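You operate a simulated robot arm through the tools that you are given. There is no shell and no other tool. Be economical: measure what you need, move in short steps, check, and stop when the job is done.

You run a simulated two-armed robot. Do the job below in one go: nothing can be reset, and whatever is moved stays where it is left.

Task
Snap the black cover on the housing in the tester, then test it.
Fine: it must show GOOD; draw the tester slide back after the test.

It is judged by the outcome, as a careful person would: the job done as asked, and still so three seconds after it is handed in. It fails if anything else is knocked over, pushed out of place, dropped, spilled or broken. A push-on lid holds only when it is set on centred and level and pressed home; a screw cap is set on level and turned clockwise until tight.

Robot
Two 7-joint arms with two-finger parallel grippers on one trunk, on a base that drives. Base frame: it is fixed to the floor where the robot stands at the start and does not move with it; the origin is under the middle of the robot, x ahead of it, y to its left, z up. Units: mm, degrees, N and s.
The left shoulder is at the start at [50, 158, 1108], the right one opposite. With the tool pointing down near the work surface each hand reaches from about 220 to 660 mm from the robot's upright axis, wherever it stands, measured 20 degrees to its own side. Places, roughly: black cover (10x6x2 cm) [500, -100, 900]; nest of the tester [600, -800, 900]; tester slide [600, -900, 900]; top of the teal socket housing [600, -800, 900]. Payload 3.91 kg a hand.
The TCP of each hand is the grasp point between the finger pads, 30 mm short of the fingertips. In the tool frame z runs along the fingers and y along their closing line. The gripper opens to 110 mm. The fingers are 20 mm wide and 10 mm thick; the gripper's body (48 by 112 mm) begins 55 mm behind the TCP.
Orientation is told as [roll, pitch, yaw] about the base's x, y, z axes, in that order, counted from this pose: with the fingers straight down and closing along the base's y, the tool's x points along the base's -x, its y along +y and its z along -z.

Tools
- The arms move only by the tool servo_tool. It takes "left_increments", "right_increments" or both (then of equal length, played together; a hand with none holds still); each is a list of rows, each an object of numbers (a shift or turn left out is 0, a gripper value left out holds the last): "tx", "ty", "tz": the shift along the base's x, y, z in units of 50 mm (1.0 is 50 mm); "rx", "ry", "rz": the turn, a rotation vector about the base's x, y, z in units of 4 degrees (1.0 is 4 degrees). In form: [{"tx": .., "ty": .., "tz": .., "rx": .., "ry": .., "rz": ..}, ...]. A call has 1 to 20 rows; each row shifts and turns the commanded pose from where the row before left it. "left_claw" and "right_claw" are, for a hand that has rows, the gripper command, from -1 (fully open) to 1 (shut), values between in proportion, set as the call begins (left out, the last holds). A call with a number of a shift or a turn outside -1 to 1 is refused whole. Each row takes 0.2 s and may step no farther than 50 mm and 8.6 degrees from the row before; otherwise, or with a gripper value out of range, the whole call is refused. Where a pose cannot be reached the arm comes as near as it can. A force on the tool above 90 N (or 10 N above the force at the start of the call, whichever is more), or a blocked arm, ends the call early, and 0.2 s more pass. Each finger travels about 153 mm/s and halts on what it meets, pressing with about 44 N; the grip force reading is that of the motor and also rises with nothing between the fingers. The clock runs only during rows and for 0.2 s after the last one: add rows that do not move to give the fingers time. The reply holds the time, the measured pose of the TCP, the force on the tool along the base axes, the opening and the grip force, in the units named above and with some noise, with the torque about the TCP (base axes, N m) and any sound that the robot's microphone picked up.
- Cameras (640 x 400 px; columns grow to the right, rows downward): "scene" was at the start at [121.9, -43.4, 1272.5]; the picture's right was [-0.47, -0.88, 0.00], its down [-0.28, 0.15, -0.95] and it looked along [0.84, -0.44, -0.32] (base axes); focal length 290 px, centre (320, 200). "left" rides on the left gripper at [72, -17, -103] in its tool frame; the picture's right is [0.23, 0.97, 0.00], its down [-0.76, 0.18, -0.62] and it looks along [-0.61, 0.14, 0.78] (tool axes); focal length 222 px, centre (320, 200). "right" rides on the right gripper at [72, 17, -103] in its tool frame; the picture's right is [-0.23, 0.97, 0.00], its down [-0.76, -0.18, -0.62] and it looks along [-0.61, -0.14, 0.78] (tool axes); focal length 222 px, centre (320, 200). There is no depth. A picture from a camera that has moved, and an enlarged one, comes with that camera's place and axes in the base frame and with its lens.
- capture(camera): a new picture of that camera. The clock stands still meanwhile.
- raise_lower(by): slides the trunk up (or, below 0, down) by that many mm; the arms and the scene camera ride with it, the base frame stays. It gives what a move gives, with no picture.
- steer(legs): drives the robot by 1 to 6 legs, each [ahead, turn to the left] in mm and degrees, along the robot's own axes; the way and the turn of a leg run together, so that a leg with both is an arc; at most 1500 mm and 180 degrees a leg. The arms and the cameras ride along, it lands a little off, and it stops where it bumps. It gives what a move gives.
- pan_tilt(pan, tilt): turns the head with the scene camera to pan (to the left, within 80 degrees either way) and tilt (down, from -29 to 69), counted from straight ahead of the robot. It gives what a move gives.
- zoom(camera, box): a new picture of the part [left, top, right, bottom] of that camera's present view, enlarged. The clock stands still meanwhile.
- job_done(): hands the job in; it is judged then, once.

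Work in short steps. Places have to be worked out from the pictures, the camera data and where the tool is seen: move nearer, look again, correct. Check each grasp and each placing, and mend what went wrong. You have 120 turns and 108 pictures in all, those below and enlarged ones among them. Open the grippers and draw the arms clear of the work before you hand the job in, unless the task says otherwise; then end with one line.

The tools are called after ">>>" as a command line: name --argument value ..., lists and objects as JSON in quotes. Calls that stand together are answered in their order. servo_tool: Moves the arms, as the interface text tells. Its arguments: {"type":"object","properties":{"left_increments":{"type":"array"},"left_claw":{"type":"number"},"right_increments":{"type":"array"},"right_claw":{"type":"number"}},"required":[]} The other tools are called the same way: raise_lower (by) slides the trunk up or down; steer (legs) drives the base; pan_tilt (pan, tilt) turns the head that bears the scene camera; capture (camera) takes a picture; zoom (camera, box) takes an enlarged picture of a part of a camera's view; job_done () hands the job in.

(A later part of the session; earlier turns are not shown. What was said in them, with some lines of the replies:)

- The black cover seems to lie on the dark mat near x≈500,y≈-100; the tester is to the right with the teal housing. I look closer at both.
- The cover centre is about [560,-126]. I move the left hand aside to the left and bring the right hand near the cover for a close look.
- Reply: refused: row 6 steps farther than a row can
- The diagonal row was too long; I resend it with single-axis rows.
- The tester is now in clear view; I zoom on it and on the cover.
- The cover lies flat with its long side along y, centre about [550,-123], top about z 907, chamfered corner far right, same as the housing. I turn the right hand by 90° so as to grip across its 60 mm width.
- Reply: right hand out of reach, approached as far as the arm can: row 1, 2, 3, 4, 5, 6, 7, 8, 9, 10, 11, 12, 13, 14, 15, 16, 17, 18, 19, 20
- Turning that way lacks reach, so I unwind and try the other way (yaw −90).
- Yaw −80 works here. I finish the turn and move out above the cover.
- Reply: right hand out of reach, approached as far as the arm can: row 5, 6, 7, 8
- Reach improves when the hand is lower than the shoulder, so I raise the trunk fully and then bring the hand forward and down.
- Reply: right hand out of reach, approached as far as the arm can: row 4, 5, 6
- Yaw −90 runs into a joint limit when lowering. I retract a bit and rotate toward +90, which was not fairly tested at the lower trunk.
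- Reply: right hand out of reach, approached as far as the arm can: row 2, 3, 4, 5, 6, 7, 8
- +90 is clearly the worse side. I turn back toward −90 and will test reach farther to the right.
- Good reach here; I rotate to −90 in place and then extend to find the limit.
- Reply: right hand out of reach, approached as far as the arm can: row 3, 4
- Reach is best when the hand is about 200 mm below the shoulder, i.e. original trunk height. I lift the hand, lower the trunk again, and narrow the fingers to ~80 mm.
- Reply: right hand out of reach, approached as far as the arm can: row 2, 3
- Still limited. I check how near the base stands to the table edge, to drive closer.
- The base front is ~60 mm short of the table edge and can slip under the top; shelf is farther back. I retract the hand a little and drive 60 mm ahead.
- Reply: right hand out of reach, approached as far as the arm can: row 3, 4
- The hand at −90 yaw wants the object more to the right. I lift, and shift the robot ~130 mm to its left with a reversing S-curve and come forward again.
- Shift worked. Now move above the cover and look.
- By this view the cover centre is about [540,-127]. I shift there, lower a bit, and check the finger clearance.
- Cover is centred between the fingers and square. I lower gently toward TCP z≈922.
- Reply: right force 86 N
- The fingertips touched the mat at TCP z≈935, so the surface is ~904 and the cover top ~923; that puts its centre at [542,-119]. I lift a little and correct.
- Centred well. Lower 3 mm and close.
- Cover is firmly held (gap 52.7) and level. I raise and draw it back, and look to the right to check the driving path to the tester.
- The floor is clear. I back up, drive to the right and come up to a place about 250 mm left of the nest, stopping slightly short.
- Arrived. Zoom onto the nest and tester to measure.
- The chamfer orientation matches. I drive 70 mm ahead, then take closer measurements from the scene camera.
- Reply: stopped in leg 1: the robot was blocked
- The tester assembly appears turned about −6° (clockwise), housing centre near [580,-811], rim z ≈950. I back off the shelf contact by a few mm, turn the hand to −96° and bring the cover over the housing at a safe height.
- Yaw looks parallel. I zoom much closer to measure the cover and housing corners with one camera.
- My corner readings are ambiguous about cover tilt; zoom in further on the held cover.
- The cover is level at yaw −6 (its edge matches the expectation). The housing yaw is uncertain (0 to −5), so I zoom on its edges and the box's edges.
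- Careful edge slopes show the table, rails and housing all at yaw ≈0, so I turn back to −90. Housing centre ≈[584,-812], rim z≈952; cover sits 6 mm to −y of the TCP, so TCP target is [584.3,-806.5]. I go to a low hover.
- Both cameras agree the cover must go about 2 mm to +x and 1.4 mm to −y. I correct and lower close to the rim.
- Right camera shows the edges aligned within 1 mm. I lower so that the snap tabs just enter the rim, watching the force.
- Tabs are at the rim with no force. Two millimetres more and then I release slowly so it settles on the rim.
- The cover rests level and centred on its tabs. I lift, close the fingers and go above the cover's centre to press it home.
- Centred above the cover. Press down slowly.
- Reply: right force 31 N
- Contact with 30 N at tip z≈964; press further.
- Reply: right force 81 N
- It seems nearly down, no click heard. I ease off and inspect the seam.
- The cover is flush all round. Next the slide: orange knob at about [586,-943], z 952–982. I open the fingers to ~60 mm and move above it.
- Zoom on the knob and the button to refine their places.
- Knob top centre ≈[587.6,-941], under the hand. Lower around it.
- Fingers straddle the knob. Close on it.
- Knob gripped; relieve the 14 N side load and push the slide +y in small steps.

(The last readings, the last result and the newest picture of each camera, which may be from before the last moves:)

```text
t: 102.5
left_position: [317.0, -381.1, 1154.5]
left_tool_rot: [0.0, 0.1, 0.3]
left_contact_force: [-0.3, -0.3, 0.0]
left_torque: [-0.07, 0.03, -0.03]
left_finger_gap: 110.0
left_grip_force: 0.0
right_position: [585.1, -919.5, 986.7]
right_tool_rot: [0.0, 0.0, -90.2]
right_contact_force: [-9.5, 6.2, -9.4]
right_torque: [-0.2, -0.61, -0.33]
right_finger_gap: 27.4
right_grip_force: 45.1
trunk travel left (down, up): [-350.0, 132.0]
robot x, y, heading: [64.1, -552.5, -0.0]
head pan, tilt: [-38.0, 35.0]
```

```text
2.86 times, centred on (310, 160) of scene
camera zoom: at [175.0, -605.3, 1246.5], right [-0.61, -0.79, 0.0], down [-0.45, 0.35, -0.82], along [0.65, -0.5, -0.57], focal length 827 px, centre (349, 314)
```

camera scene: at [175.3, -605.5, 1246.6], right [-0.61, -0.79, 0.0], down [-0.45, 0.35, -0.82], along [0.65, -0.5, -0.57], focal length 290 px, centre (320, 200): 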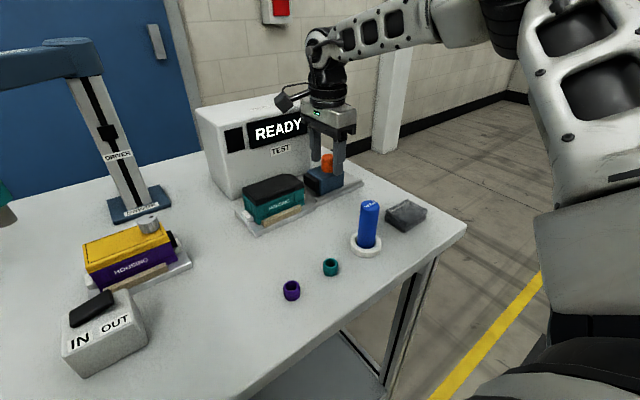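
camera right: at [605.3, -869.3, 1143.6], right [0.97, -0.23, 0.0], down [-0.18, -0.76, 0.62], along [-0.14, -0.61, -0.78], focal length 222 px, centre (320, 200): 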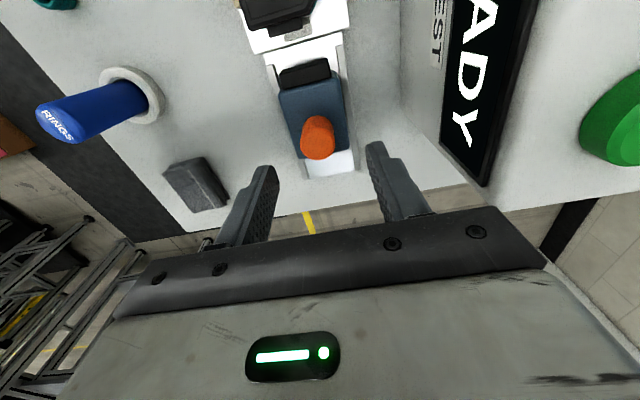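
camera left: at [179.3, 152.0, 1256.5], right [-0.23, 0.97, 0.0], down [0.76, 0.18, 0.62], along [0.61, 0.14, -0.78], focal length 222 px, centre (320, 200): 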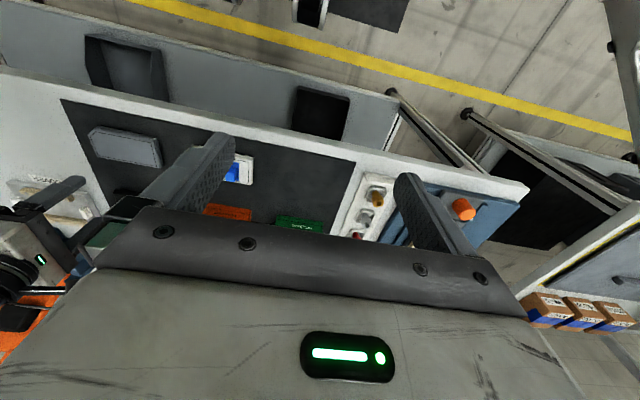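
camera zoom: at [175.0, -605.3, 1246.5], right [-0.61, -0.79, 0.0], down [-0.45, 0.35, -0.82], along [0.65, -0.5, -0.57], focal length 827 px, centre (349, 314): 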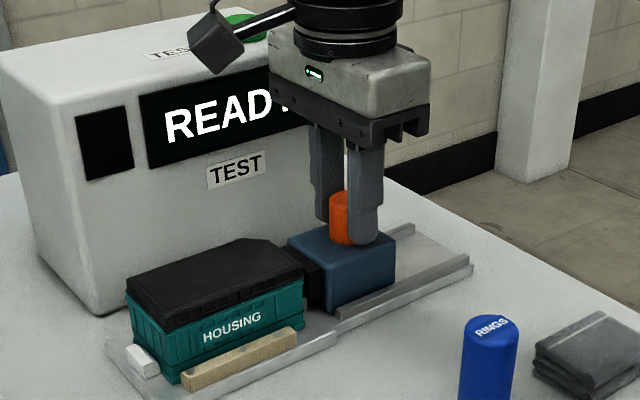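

Slide follows, about 20 mm so far. Continue until it meets resistance.

>>> servo_tool --right_increments '[{"ty": 0.08}, {"ty": 0.08}, {"ty": 0.08}, {}]'

>>> zoom --camera "scene" --box '[270, 150, 370, 220]'

```text
t: 103.5
left_position: [317.2, -384.7, 1154.8]
left_tool_rot: [0.3, 0.0, 0.4]
left_contact_force: [-0.2, -0.3, 0.6]
left_torque: [0.0, 0.04, 0.01]
left_finger_gap: 109.8
left_grip_force: 0.1
right_position: [585.8, -916.3, 986.8]
right_tool_rot: [0.3, -0.4, -90.6]
right_contact_force: [-0.3, -39.1, 7.4]
right_torque: [0.66, 0.92, -0.42]
right_finger_gap: 27.3
right_grip_force: 45.1
trunk travel left (down, up): [-350.0, 132.0]
robot x, y, heading: [66.6, -549.5, 0.0]
head pan, tilt: [-38.0, 35.0]
```

```text
5.71 times, centred on (320, 185) of scene
camera zoom: at [174.8, -609.9, 1246.6], right [-0.61, -0.79, 0.0], down [-0.45, 0.35, -0.82], along [0.65, -0.5, -0.58], focal length 1654 px, centre (320, 286)
```

zoom: 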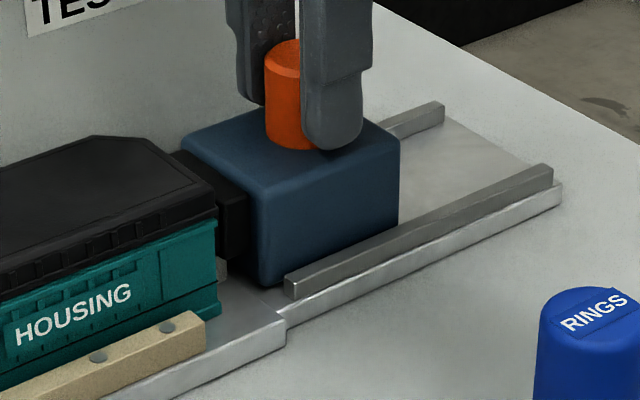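

Resistance of 39 N, connector mated with the housing. Relieve, release and lift off.

>>> servo_tool --right_increments '[{"ty": -0.14}, {}]'

>>> servo_tool --right_increments '[{}, {}, {"tz": 0.6}, {"tz": 0.8}, {"tz": 0.8}, {}]' --right_claw -0.1

>>> capture --camera "scene"

```text
t: 104.1
left_position: [317.7, -381.7, 1153.8]
left_tool_rot: [0.1, 0.0, 0.4]
left_contact_force: [0.0, 0.4, -0.9]
left_torque: [0.0, 0.02, -0.02]
left_finger_gap: 110.0
left_grip_force: 0.0
right_position: [585.3, -915.2, 986.6]
right_tool_rot: [0.0, -0.1, -90.0]
right_contact_force: [-1.4, -18.0, 4.6]
right_torque: [-1.27, 0.52, 0.11]
right_finger_gap: 27.3
right_grip_force: 44.5
trunk travel left (down, up): [-350.0, 132.0]
robot x, y, heading: [68.7, -552.2, 0.4]
head pan, tilt: [-38.0, 35.0]
```

```text
t: 105.5
left_position: [318.4, -381.2, 1152.6]
left_tool_rot: [0.0, 0.0, 0.4]
left_contact_force: [-0.8, 1.6, -0.2]
left_torque: [0.04, -0.04, -0.02]
left_finger_gap: 110.2
left_grip_force: 0.1
right_position: [584.5, -915.0, 1098.1]
right_tool_rot: [0.0, -0.1, -90.2]
right_contact_force: [-0.4, 0.6, -0.3]
right_torque: [-0.01, -0.02, 0.01]
right_finger_gap: 60.6
right_grip_force: 0.0
trunk travel left (down, up): [-350.0, 132.0]
robot x, y, heading: [65.3, -551.6, 0.2]
head pan, tilt: [-38.0, 35.0]
```

```text
43 pictures are left
camera scene: at [175.4, -605.6, 1246.5], right [-0.61, -0.79, 0.0], down [-0.45, 0.35, -0.82], along [0.65, -0.5, -0.57], focal length 290 px, centre (320, 200)
```

scene: 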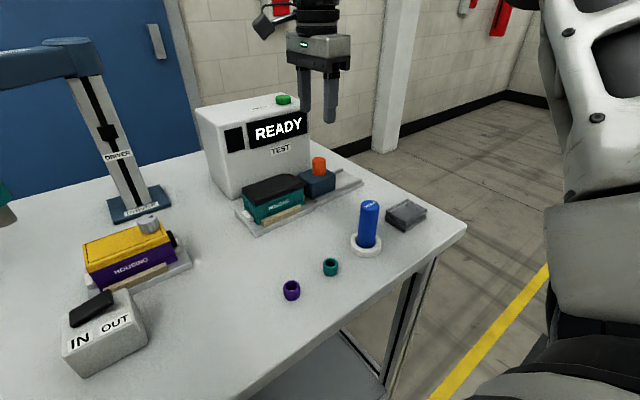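

The button top triangulates to about [710,-922,1076], beyond tool-down reach from here. I raise the trunk, close the fingers and tilt the tool forward to gain reach.

>>> raise_lower --by 100

>>> servo_tool --right_increments '[{"ry": -1}, {"ry": -1}, {"ry": -1}, {"ry": -1}, {"ry": -1}, {"ry": -1}, {"ry": -1}, {"ry": -1}, {"ry": -1}, {}]' --right_claw 1

```text
t: 106.9
left_position: [318.6, -381.0, 1253.3]
left_tool_rot: [-0.1, -0.1, 0.3]
left_contact_force: [0.6, 0.3, -0.7]
left_torque: [0.0, 0.01, 0.01]
left_finger_gap: 109.8
left_grip_force: 0.0
right_position: [585.4, -915.4, 1196.6]
right_tool_rot: [0.0, 0.0, -90.2]
right_contact_force: [0.4, -0.2, 0.2]
right_torque: [-0.01, 0.02, -0.02]
right_finger_gap: 60.5
right_grip_force: 0.1
trunk travel left (down, up): [-450.0, 32.0]
robot x, y, heading: [65.1, -552.8, 0.4]
head pan, tilt: [-38.0, 35.0]
```

```text
t: 109.1
left_position: [317.6, -381.6, 1254.0]
left_tool_rot: [0.0, 0.1, 0.4]
left_contact_force: [1.0, -0.6, -0.5]
left_torque: [0.01, -0.01, -0.02]
left_finger_gap: 110.0
left_grip_force: 0.1
right_position: [584.6, -917.2, 1196.9]
right_tool_rot: [36.1, 0.2, -90.2]
right_contact_force: [0.3, 0.7, 0.7]
right_torque: [0.01, -0.02, 0.0]
right_finger_gap: 0.0
right_grip_force: 37.7
trunk travel left (down, up): [-450.0, 32.0]
robot x, y, heading: [67.6, -552.3, 0.3]
head pan, tilt: [-38.0, 35.0]
```

Tilted 36° without losing reach. Now forward to above the button.

>>> servo_tool --right_increments '[{"tx": 0.75, "ty": -0.05}, {"tx": 0.75, "ty": -0.05}, {"tx": 0.77}, {"tz": -0.6}, {"tz": -0.5}, {}]'

>>> pan_tilt --pan -34 --tilt 25

>>> capture --camera "scene"

>>> capture --camera "right"

```text
t: 110.5
left_position: [317.5, -380.8, 1254.3]
left_tool_rot: [0.0, 0.0, 0.4]
left_contact_force: [0.3, 0.7, -0.1]
left_torque: [0.02, 0.01, 0.0]
left_finger_gap: 109.9
left_grip_force: 0.1
right_position: [699.0, -920.5, 1141.2]
right_tool_rot: [36.0, 0.0, -90.1]
right_contact_force: [-1.2, -0.3, 0.2]
right_torque: [-0.02, -0.03, 0.0]
right_finger_gap: 0.2
right_grip_force: 37.2
trunk travel left (down, up): [-450.0, 32.0]
robot x, y, heading: [67.3, -552.5, 0.3]
head pan, tilt: [-38.0, 35.0]
```

```text
t: 111.2
left_position: [318.6, -381.4, 1253.4]
left_tool_rot: [0.0, 0.0, 0.4]
left_contact_force: [0.1, 0.1, -0.3]
left_torque: [0.0, 0.01, 0.01]
left_finger_gap: 110.0
left_grip_force: 0.1
right_position: [698.9, -919.9, 1141.8]
right_tool_rot: [36.0, 0.1, -90.2]
right_contact_force: [0.2, -0.8, -0.1]
right_torque: [0.04, 0.01, 0.01]
right_finger_gap: 0.1
right_grip_force: 37.5
trunk travel left (down, up): [-450.0, 32.0]
robot x, y, heading: [63.7, -552.2, 0.2]
head pan, tilt: [-34.0, 25.0]
```

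```text
42 pictures are left
camera scene: at [182.3, -602.8, 1362.3], right [-0.56, -0.83, 0.0], down [-0.35, 0.23, -0.91], along [0.75, -0.5, -0.42], focal length 290 px, centre (320, 200)
```

scene: 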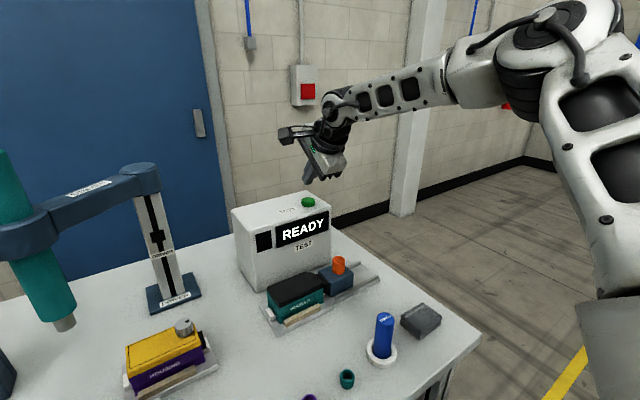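

```text
41 pictures are left
camera right: at [652.2, -846.7, 1235.1], right [0.79, -0.23, 0.57], down [-0.51, -0.76, 0.4], along [0.34, -0.61, -0.72], focal length 222 px, centre (320, 200)
```

right: 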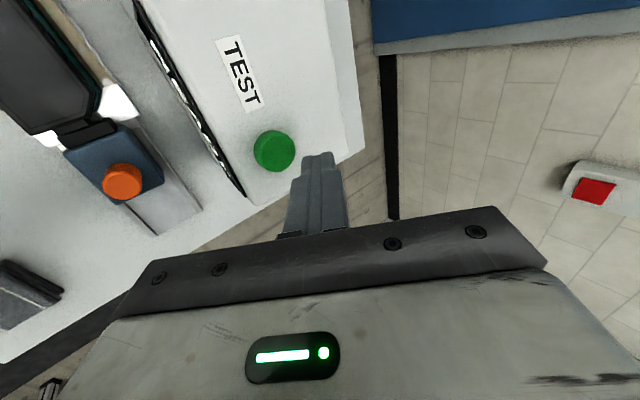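

Both estimates put the button within a few mm of the contact point; I nudge slightly and descend to just above it.

>>> servo_tool --right_increments '[{"tx": -0.04, "ty": 0.05}, {"tz": -0.3}, {"tz": -0.2}, {}]'

>>> zoom --camera "scene" --box '[260, 130, 372, 200]'

>>> zoom --camera "scene" --box '[260, 160, 372, 230]'

```text
t: 112.2
left_position: [316.6, -381.3, 1253.6]
left_tool_rot: [0.0, -0.1, 0.4]
left_contact_force: [-0.7, 0.0, -0.2]
left_torque: [-0.01, 0.01, -0.02]
left_finger_gap: 110.1
left_grip_force: 0.0
right_position: [696.4, -915.7, 1116.5]
right_tool_rot: [36.1, 0.1, -90.2]
right_contact_force: [-0.3, -0.3, -0.3]
right_torque: [-0.03, -0.04, 0.0]
right_finger_gap: 0.0
right_grip_force: 37.9
trunk travel left (down, up): [-450.0, 32.0]
robot x, y, heading: [65.9, -552.8, 0.3]
head pan, tilt: [-34.0, 25.0]
```

```text
5.71 times, centred on (316, 165) of scene
camera zoom: at [182.3, -602.8, 1362.3], right [-0.56, -0.83, 0.0], down [-0.35, 0.23, -0.91], along [0.75, -0.5, -0.42], focal length 1654 px, centre (343, 400)
```

zoom: 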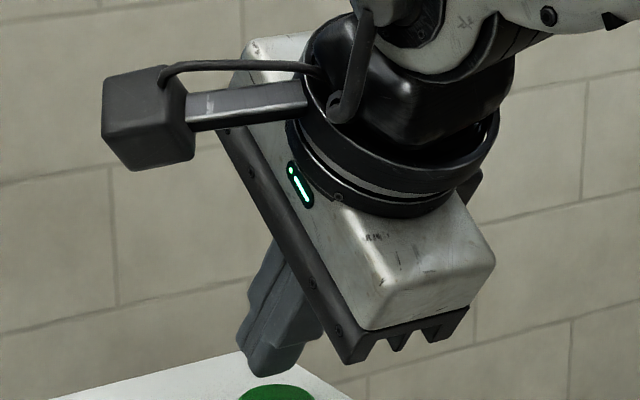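

```text
5.71 times, centred on (316, 195) of scene
camera zoom: at [182.3, -602.8, 1362.3], right [-0.56, -0.83, 0.0], down [-0.35, 0.23, -0.91], along [0.75, -0.5, -0.42], focal length 1654 px, centre (343, 229)
```

zoom: 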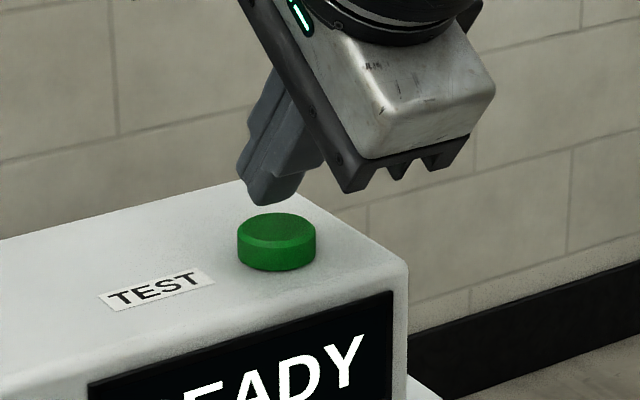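

Fingertip is right above the button; shift 3 mm to −y and press down gently.

>>> servo_tool --right_increments '[{"ty": -0.06}, {"tz": -0.1}, {"tz": -0.08}, {"tz": -0.06}, {"tz": -0.06}, {}]'

>>> zoom --camera "scene" --box '[220, 160, 348, 240]'

```text
t: 113.6
left_position: [317.5, -381.3, 1254.9]
left_tool_rot: [0.0, 0.0, 0.5]
left_contact_force: [-0.1, 0.3, -0.5]
left_torque: [0.01, 0.02, -0.02]
left_finger_gap: 110.0
left_grip_force: 0.0
right_position: [696.6, -921.0, 1103.3]
right_tool_rot: [36.1, 0.2, -90.1]
right_contact_force: [-0.3, 0.6, 3.6]
right_torque: [-0.03, -0.07, 0.01]
right_finger_gap: 0.3
right_grip_force: 37.6
trunk travel left (down, up): [-450.0, 32.0]
robot x, y, heading: [63.6, -554.5, 0.4]
head pan, tilt: [-34.0, 25.0]
heard: click
```

```text
5.00 times, centred on (284, 200) of scene
camera zoom: at [182.0, -602.7, 1362.4], right [-0.56, -0.83, 0.0], down [-0.35, 0.23, -0.91], along [0.75, -0.5, -0.42], focal length 1448 px, centre (500, 200)
```

zoom: 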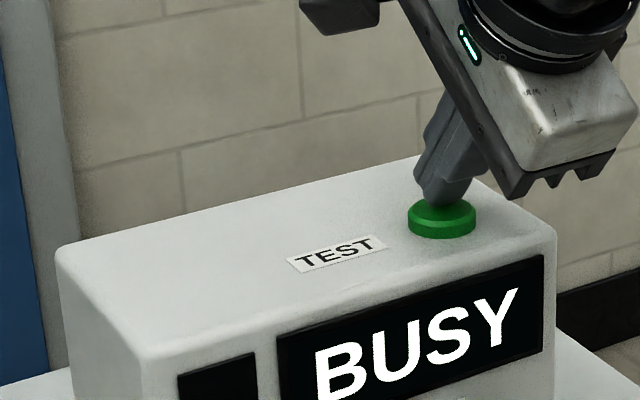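

The button clicked and the tester shows BUSY. I lift off the button and wait.

>>> servo_tool --right_increments '[{"tz": 0.5}, {"tz": 0.7}, {"tz": 0.5}, {}, {}, {}, {}, {}, {}, {}, {}, {}, {}, {}, {}]'

>>> capture --camera "scene"

```text
t: 116.8
left_position: [318.7, -380.5, 1253.1]
left_tool_rot: [-0.1, -0.1, 0.4]
left_contact_force: [-0.6, 0.9, 0.2]
left_torque: [0.04, 0.01, -0.01]
left_finger_gap: 109.8
left_grip_force: 0.1
right_position: [695.8, -920.4, 1187.7]
right_tool_rot: [36.0, 0.1, -90.2]
right_contact_force: [-1.1, -0.4, -0.3]
right_torque: [-0.03, -0.01, -0.01]
right_finger_gap: 0.0
right_grip_force: 38.1
trunk travel left (down, up): [-450.0, 32.0]
robot x, y, heading: [69.1, -552.1, 0.4]
head pan, tilt: [-34.0, 25.0]
```

```text
37 pictures are left
camera scene: at [182.3, -602.8, 1362.3], right [-0.56, -0.83, 0.0], down [-0.35, 0.23, -0.91], along [0.75, -0.5, -0.42], focal length 290 px, centre (320, 200)
```

scene: 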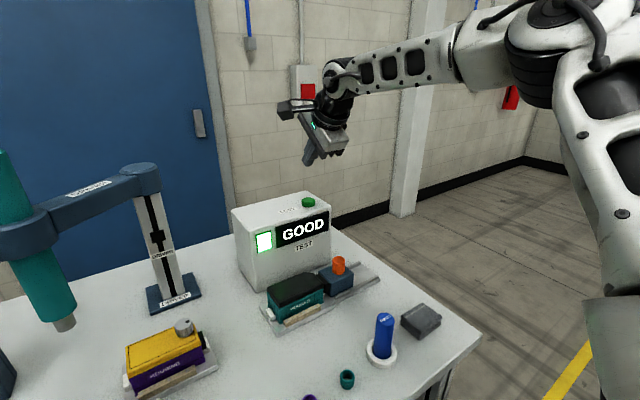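

GOOD is shown. Now I retract from the box, set the tool upright, and open the fingers for the knob.

>>> servo_tool --right_increments '[{"tx": -0.75, "tz": 0.2}, {"tx": -0.75, "ty": 0.05}, {"tx": -0.7, "ty": 0.05}, {"ry": 1}, {"ry": 1}, {"ry": 1}, {"ry": 1}, {"ry": 1}, {"ry": 1}, {"ry": 1}, {"ry": 1}, {"ry": 1}, {}]'

>>> raise_lower --by -100

>>> servo_tool --right_increments '[{}, {}, {"tz": -0.9}]' --right_claw -0.1

>>> zoom --camera "right" --box '[230, 40, 430, 240]'

```text
t: 119.6
left_position: [317.5, -381.5, 1253.1]
left_tool_rot: [0.0, 0.0, 0.4]
left_contact_force: [-0.5, 0.4, 0.5]
left_torque: [0.01, 0.02, 0.02]
left_finger_gap: 110.1
left_grip_force: 0.0
right_position: [586.9, -916.4, 1196.5]
right_tool_rot: [-0.1, 0.0, -90.2]
right_contact_force: [-0.1, -0.2, -0.4]
right_torque: [0.01, 0.0, 0.01]
right_finger_gap: 0.0
right_grip_force: 37.8
trunk travel left (down, up): [-450.0, 32.0]
robot x, y, heading: [64.8, -548.8, 0.4]
head pan, tilt: [-34.0, 25.0]
```

```text
t: 120.9
left_position: [317.4, -380.2, 1154.0]
left_tool_rot: [0.0, 0.0, 0.4]
left_contact_force: [0.7, -0.5, 0.6]
left_torque: [0.01, -0.02, 0.01]
left_finger_gap: 110.0
left_grip_force: 0.1
right_position: [586.4, -917.0, 1097.6]
right_tool_rot: [0.0, 0.0, -90.2]
right_contact_force: [0.2, 0.9, 0.2]
right_torque: [-0.03, 0.01, 0.01]
right_finger_gap: 0.0
right_grip_force: 37.8
trunk travel left (down, up): [-350.0, 132.0]
robot x, y, heading: [65.6, -550.6, 0.5]
head pan, tilt: [-34.0, 25.0]
```

```text
t: 121.7
left_position: [318.3, -380.7, 1153.6]
left_tool_rot: [-0.1, 0.0, 0.4]
left_contact_force: [-0.5, 0.1, -0.1]
left_torque: [-0.04, -0.01, 0.01]
left_finger_gap: 109.9
left_grip_force: 0.1
right_position: [587.6, -917.7, 1051.8]
right_tool_rot: [0.0, 0.0, -90.3]
right_contact_force: [0.1, -0.7, 0.0]
right_torque: [0.0, 0.02, -0.01]
right_finger_gap: 60.7
right_grip_force: 0.1
trunk travel left (down, up): [-350.0, 132.0]
robot x, y, heading: [68.9, -551.6, 0.2]
head pan, tilt: [-34.0, 25.0]
```

```text
2.00 times, centred on (330, 140) of right
camera zoom: at [605.0, -843.6, 1155.2], right [0.97, -0.23, 0.0], down [-0.18, -0.76, 0.62], along [-0.14, -0.61, -0.78], focal length 444 px, centre (300, 320)
```

zoom: 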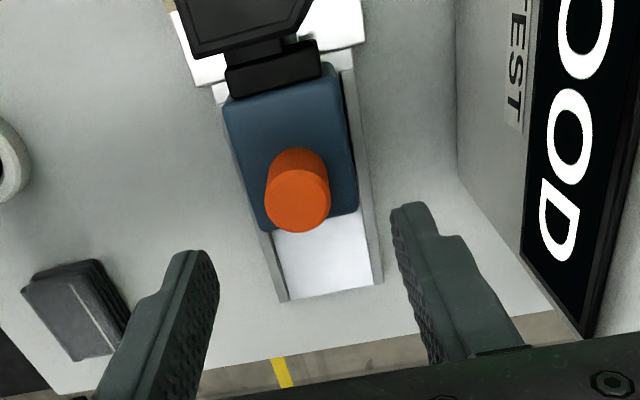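

The hand is over the knob. Lower, grip it, and check.

>>> servo_tool --right_increments '[{"tz": -0.5, "tx": -0.03}, {"tz": -0.5}, {"tz": -0.3}, {}]'

>>> servo_tool --right_increments '[{}, {}, {}]' --right_claw 1

>>> servo_tool --right_increments '[{"ty": -0.1}, {"ty": -0.1}, {"ty": -0.1}, {"ty": -0.1}, {"ty": -0.1}, {}]'

>>> zoom --camera "scene" --box '[230, 110, 390, 260]'

```text
t: 122.7
left_position: [317.4, -381.7, 1155.1]
left_tool_rot: [-0.1, 0.0, 0.3]
left_contact_force: [-0.1, 0.3, 0.0]
left_torque: [0.02, -0.02, -0.03]
left_finger_gap: 110.0
left_grip_force: 0.0
right_position: [585.9, -916.6, 987.6]
right_tool_rot: [-0.1, 0.0, -90.2]
right_contact_force: [0.2, 0.3, -0.4]
right_torque: [-0.01, 0.02, 0.0]
right_finger_gap: 60.4
right_grip_force: 0.0
trunk travel left (down, up): [-350.0, 132.0]
robot x, y, heading: [68.7, -554.2, 0.2]
head pan, tilt: [-34.0, 25.0]
```

```text
t: 123.5
left_position: [317.9, -381.6, 1153.9]
left_tool_rot: [0.0, 0.0, 0.4]
left_contact_force: [-0.7, 0.4, 0.0]
left_torque: [-0.02, 0.04, -0.02]
left_finger_gap: 110.1
left_grip_force: 0.0
right_position: [584.4, -917.0, 987.2]
right_tool_rot: [-0.1, 0.1, -90.2]
right_contact_force: [-4.3, 1.2, -2.7]
right_torque: [-0.01, -0.56, -0.02]
right_finger_gap: 27.1
right_grip_force: 45.5
trunk travel left (down, up): [-350.0, 132.0]
robot x, y, heading: [69.2, -553.4, 0.3]
head pan, tilt: [-34.0, 25.0]
```

```text
t: 124.9
left_position: [317.0, -379.6, 1153.4]
left_tool_rot: [-0.1, 0.0, 0.4]
left_contact_force: [-0.3, 0.0, -0.2]
left_torque: [0.01, -0.02, -0.01]
left_finger_gap: 110.0
left_grip_force: 0.0
right_position: [585.3, -940.3, 987.3]
right_tool_rot: [-0.1, 0.0, -90.3]
right_contact_force: [-9.4, 7.4, -6.3]
right_torque: [-0.28, -0.41, -0.32]
right_finger_gap: 27.3
right_grip_force: 44.8
trunk travel left (down, up): [-350.0, 132.0]
robot x, y, heading: [63.8, -551.6, 0.4]
head pan, tilt: [-34.0, 25.0]
```

```text
2.67 times, centred on (310, 185) of scene
camera zoom: at [181.7, -602.1, 1262.4], right [-0.56, -0.83, 0.0], down [-0.35, 0.23, -0.91], along [0.75, -0.5, -0.42], focal length 772 px, centre (347, 240)
```

zoom: 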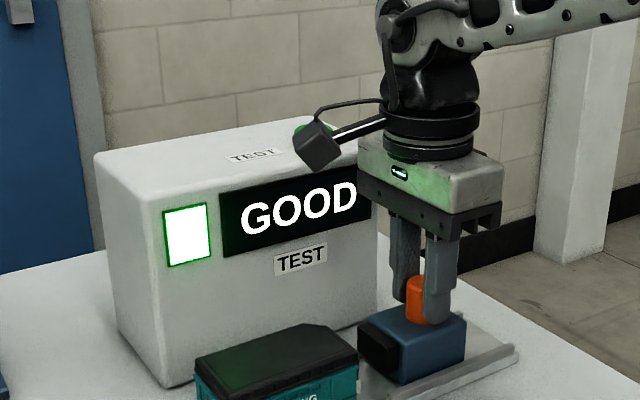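

The slide is back at its starting place and GOOD stays lit. A tiny further pull to be sure it is at its stop, then release and lift.

>>> servo_tool --right_increments '[{"ty": -0.05}, {}]'

>>> servo_tool --right_increments '[{}, {}, {"tz": 0.5}, {"tz": 0.8}, {"tz": 0.8}, {"tx": -0.8}, {"tx": -0.8}, {"tx": -0.8}, {}]' --right_claw -0.1

>>> pan_tilt --pan -34 --tilt 32

>>> zoom --camera "scene" --box '[200, 80, 420, 240]'

```text
t: 125.5
left_position: [316.7, -379.6, 1154.4]
left_tool_rot: [-0.2, 0.0, 0.4]
left_contact_force: [0.3, 0.2, -0.5]
left_torque: [0.01, 0.03, 0.0]
left_finger_gap: 110.3
left_grip_force: 0.1
right_position: [585.2, -940.4, 987.2]
right_tool_rot: [-0.2, 0.2, -90.0]
right_contact_force: [-12.7, 19.6, -10.0]
right_torque: [0.16, -0.31, -0.24]
right_finger_gap: 27.3
right_grip_force: 45.2
trunk travel left (down, up): [-350.0, 132.0]
robot x, y, heading: [63.4, -551.3, 0.9]
head pan, tilt: [-34.0, 25.0]
```

```text
t: 127.5
left_position: [318.4, -381.4, 1152.6]
left_tool_rot: [0.0, 0.0, 0.4]
left_contact_force: [-0.4, -0.7, 0.9]
left_torque: [0.0, 0.01, 0.03]
left_finger_gap: 109.9
left_grip_force: 0.0
right_position: [465.1, -943.4, 1093.3]
right_tool_rot: [-0.1, 0.0, -90.2]
right_contact_force: [-0.3, 0.1, 0.5]
right_torque: [0.01, 0.02, -0.02]
right_finger_gap: 60.4
right_grip_force: 0.1
trunk travel left (down, up): [-350.0, 132.0]
robot x, y, heading: [67.7, -550.7, 0.1]
head pan, tilt: [-34.0, 25.0]
```

```text
t: 128.2
left_position: [317.5, -382.0, 1153.1]
left_tool_rot: [0.0, 0.0, 0.3]
left_contact_force: [0.2, -0.7, -0.3]
left_torque: [0.02, 0.03, 0.05]
left_finger_gap: 110.0
left_grip_force: 0.0
right_position: [466.7, -944.1, 1092.9]
right_tool_rot: [0.0, 0.0, -90.1]
right_contact_force: [-0.1, -0.5, 1.1]
right_torque: [0.0, -0.05, -0.01]
right_finger_gap: 60.4
right_grip_force: 0.2
trunk travel left (down, up): [-350.0, 132.0]
robot x, y, heading: [67.6, -551.2, 0.5]
head pan, tilt: [-34.0, 32.0]
```

```text
2.50 times, centred on (310, 160) of scene
camera zoom: at [180.2, -601.4, 1251.2], right [-0.56, -0.83, 0.0], down [-0.44, 0.29, -0.85], along [0.71, -0.47, -0.53], focal length 724 px, centre (345, 300)
```

zoom: 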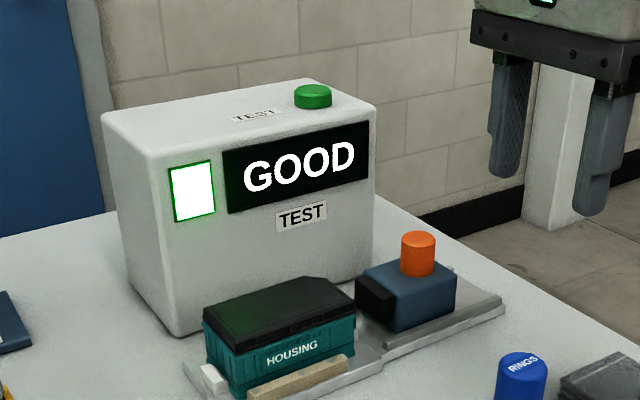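

The cover is flush, the tester shows GOOD, the slide is at its rear stop, nothing else has moved and the hand is clear. I open the gripper fully and hand in.

>>> servo_tool --right_increments '[{"tx": -0.6}, {"tx": -0.6}, {}]' --right_claw -1

>>> job_done

```text
t: 129.0
left_position: [317.0, -380.7, 1153.1]
left_tool_rot: [0.0, 0.0, 0.4]
left_contact_force: [0.4, -0.3, -0.4]
left_torque: [0.02, 0.01, -0.02]
left_finger_gap: 110.0
left_grip_force: 0.1
right_position: [404.3, -943.5, 1093.8]
right_tool_rot: [0.1, 0.0, -90.3]
right_contact_force: [1.2, 0.0, -0.3]
right_torque: [0.01, 0.05, -0.01]
right_finger_gap: 110.0
right_grip_force: 0.0
trunk travel left (down, up): [-350.0, 132.0]
robot x, y, heading: [67.2, -551.7, 0.2]
head pan, tilt: [-34.0, 32.0]
```

```text
The job is handed in.
```

The black cover is on the housing in the tester and pressed flush (no click heard), the test shows GOOD, the slide is drawn back, and the job is handed in with the arms clear.
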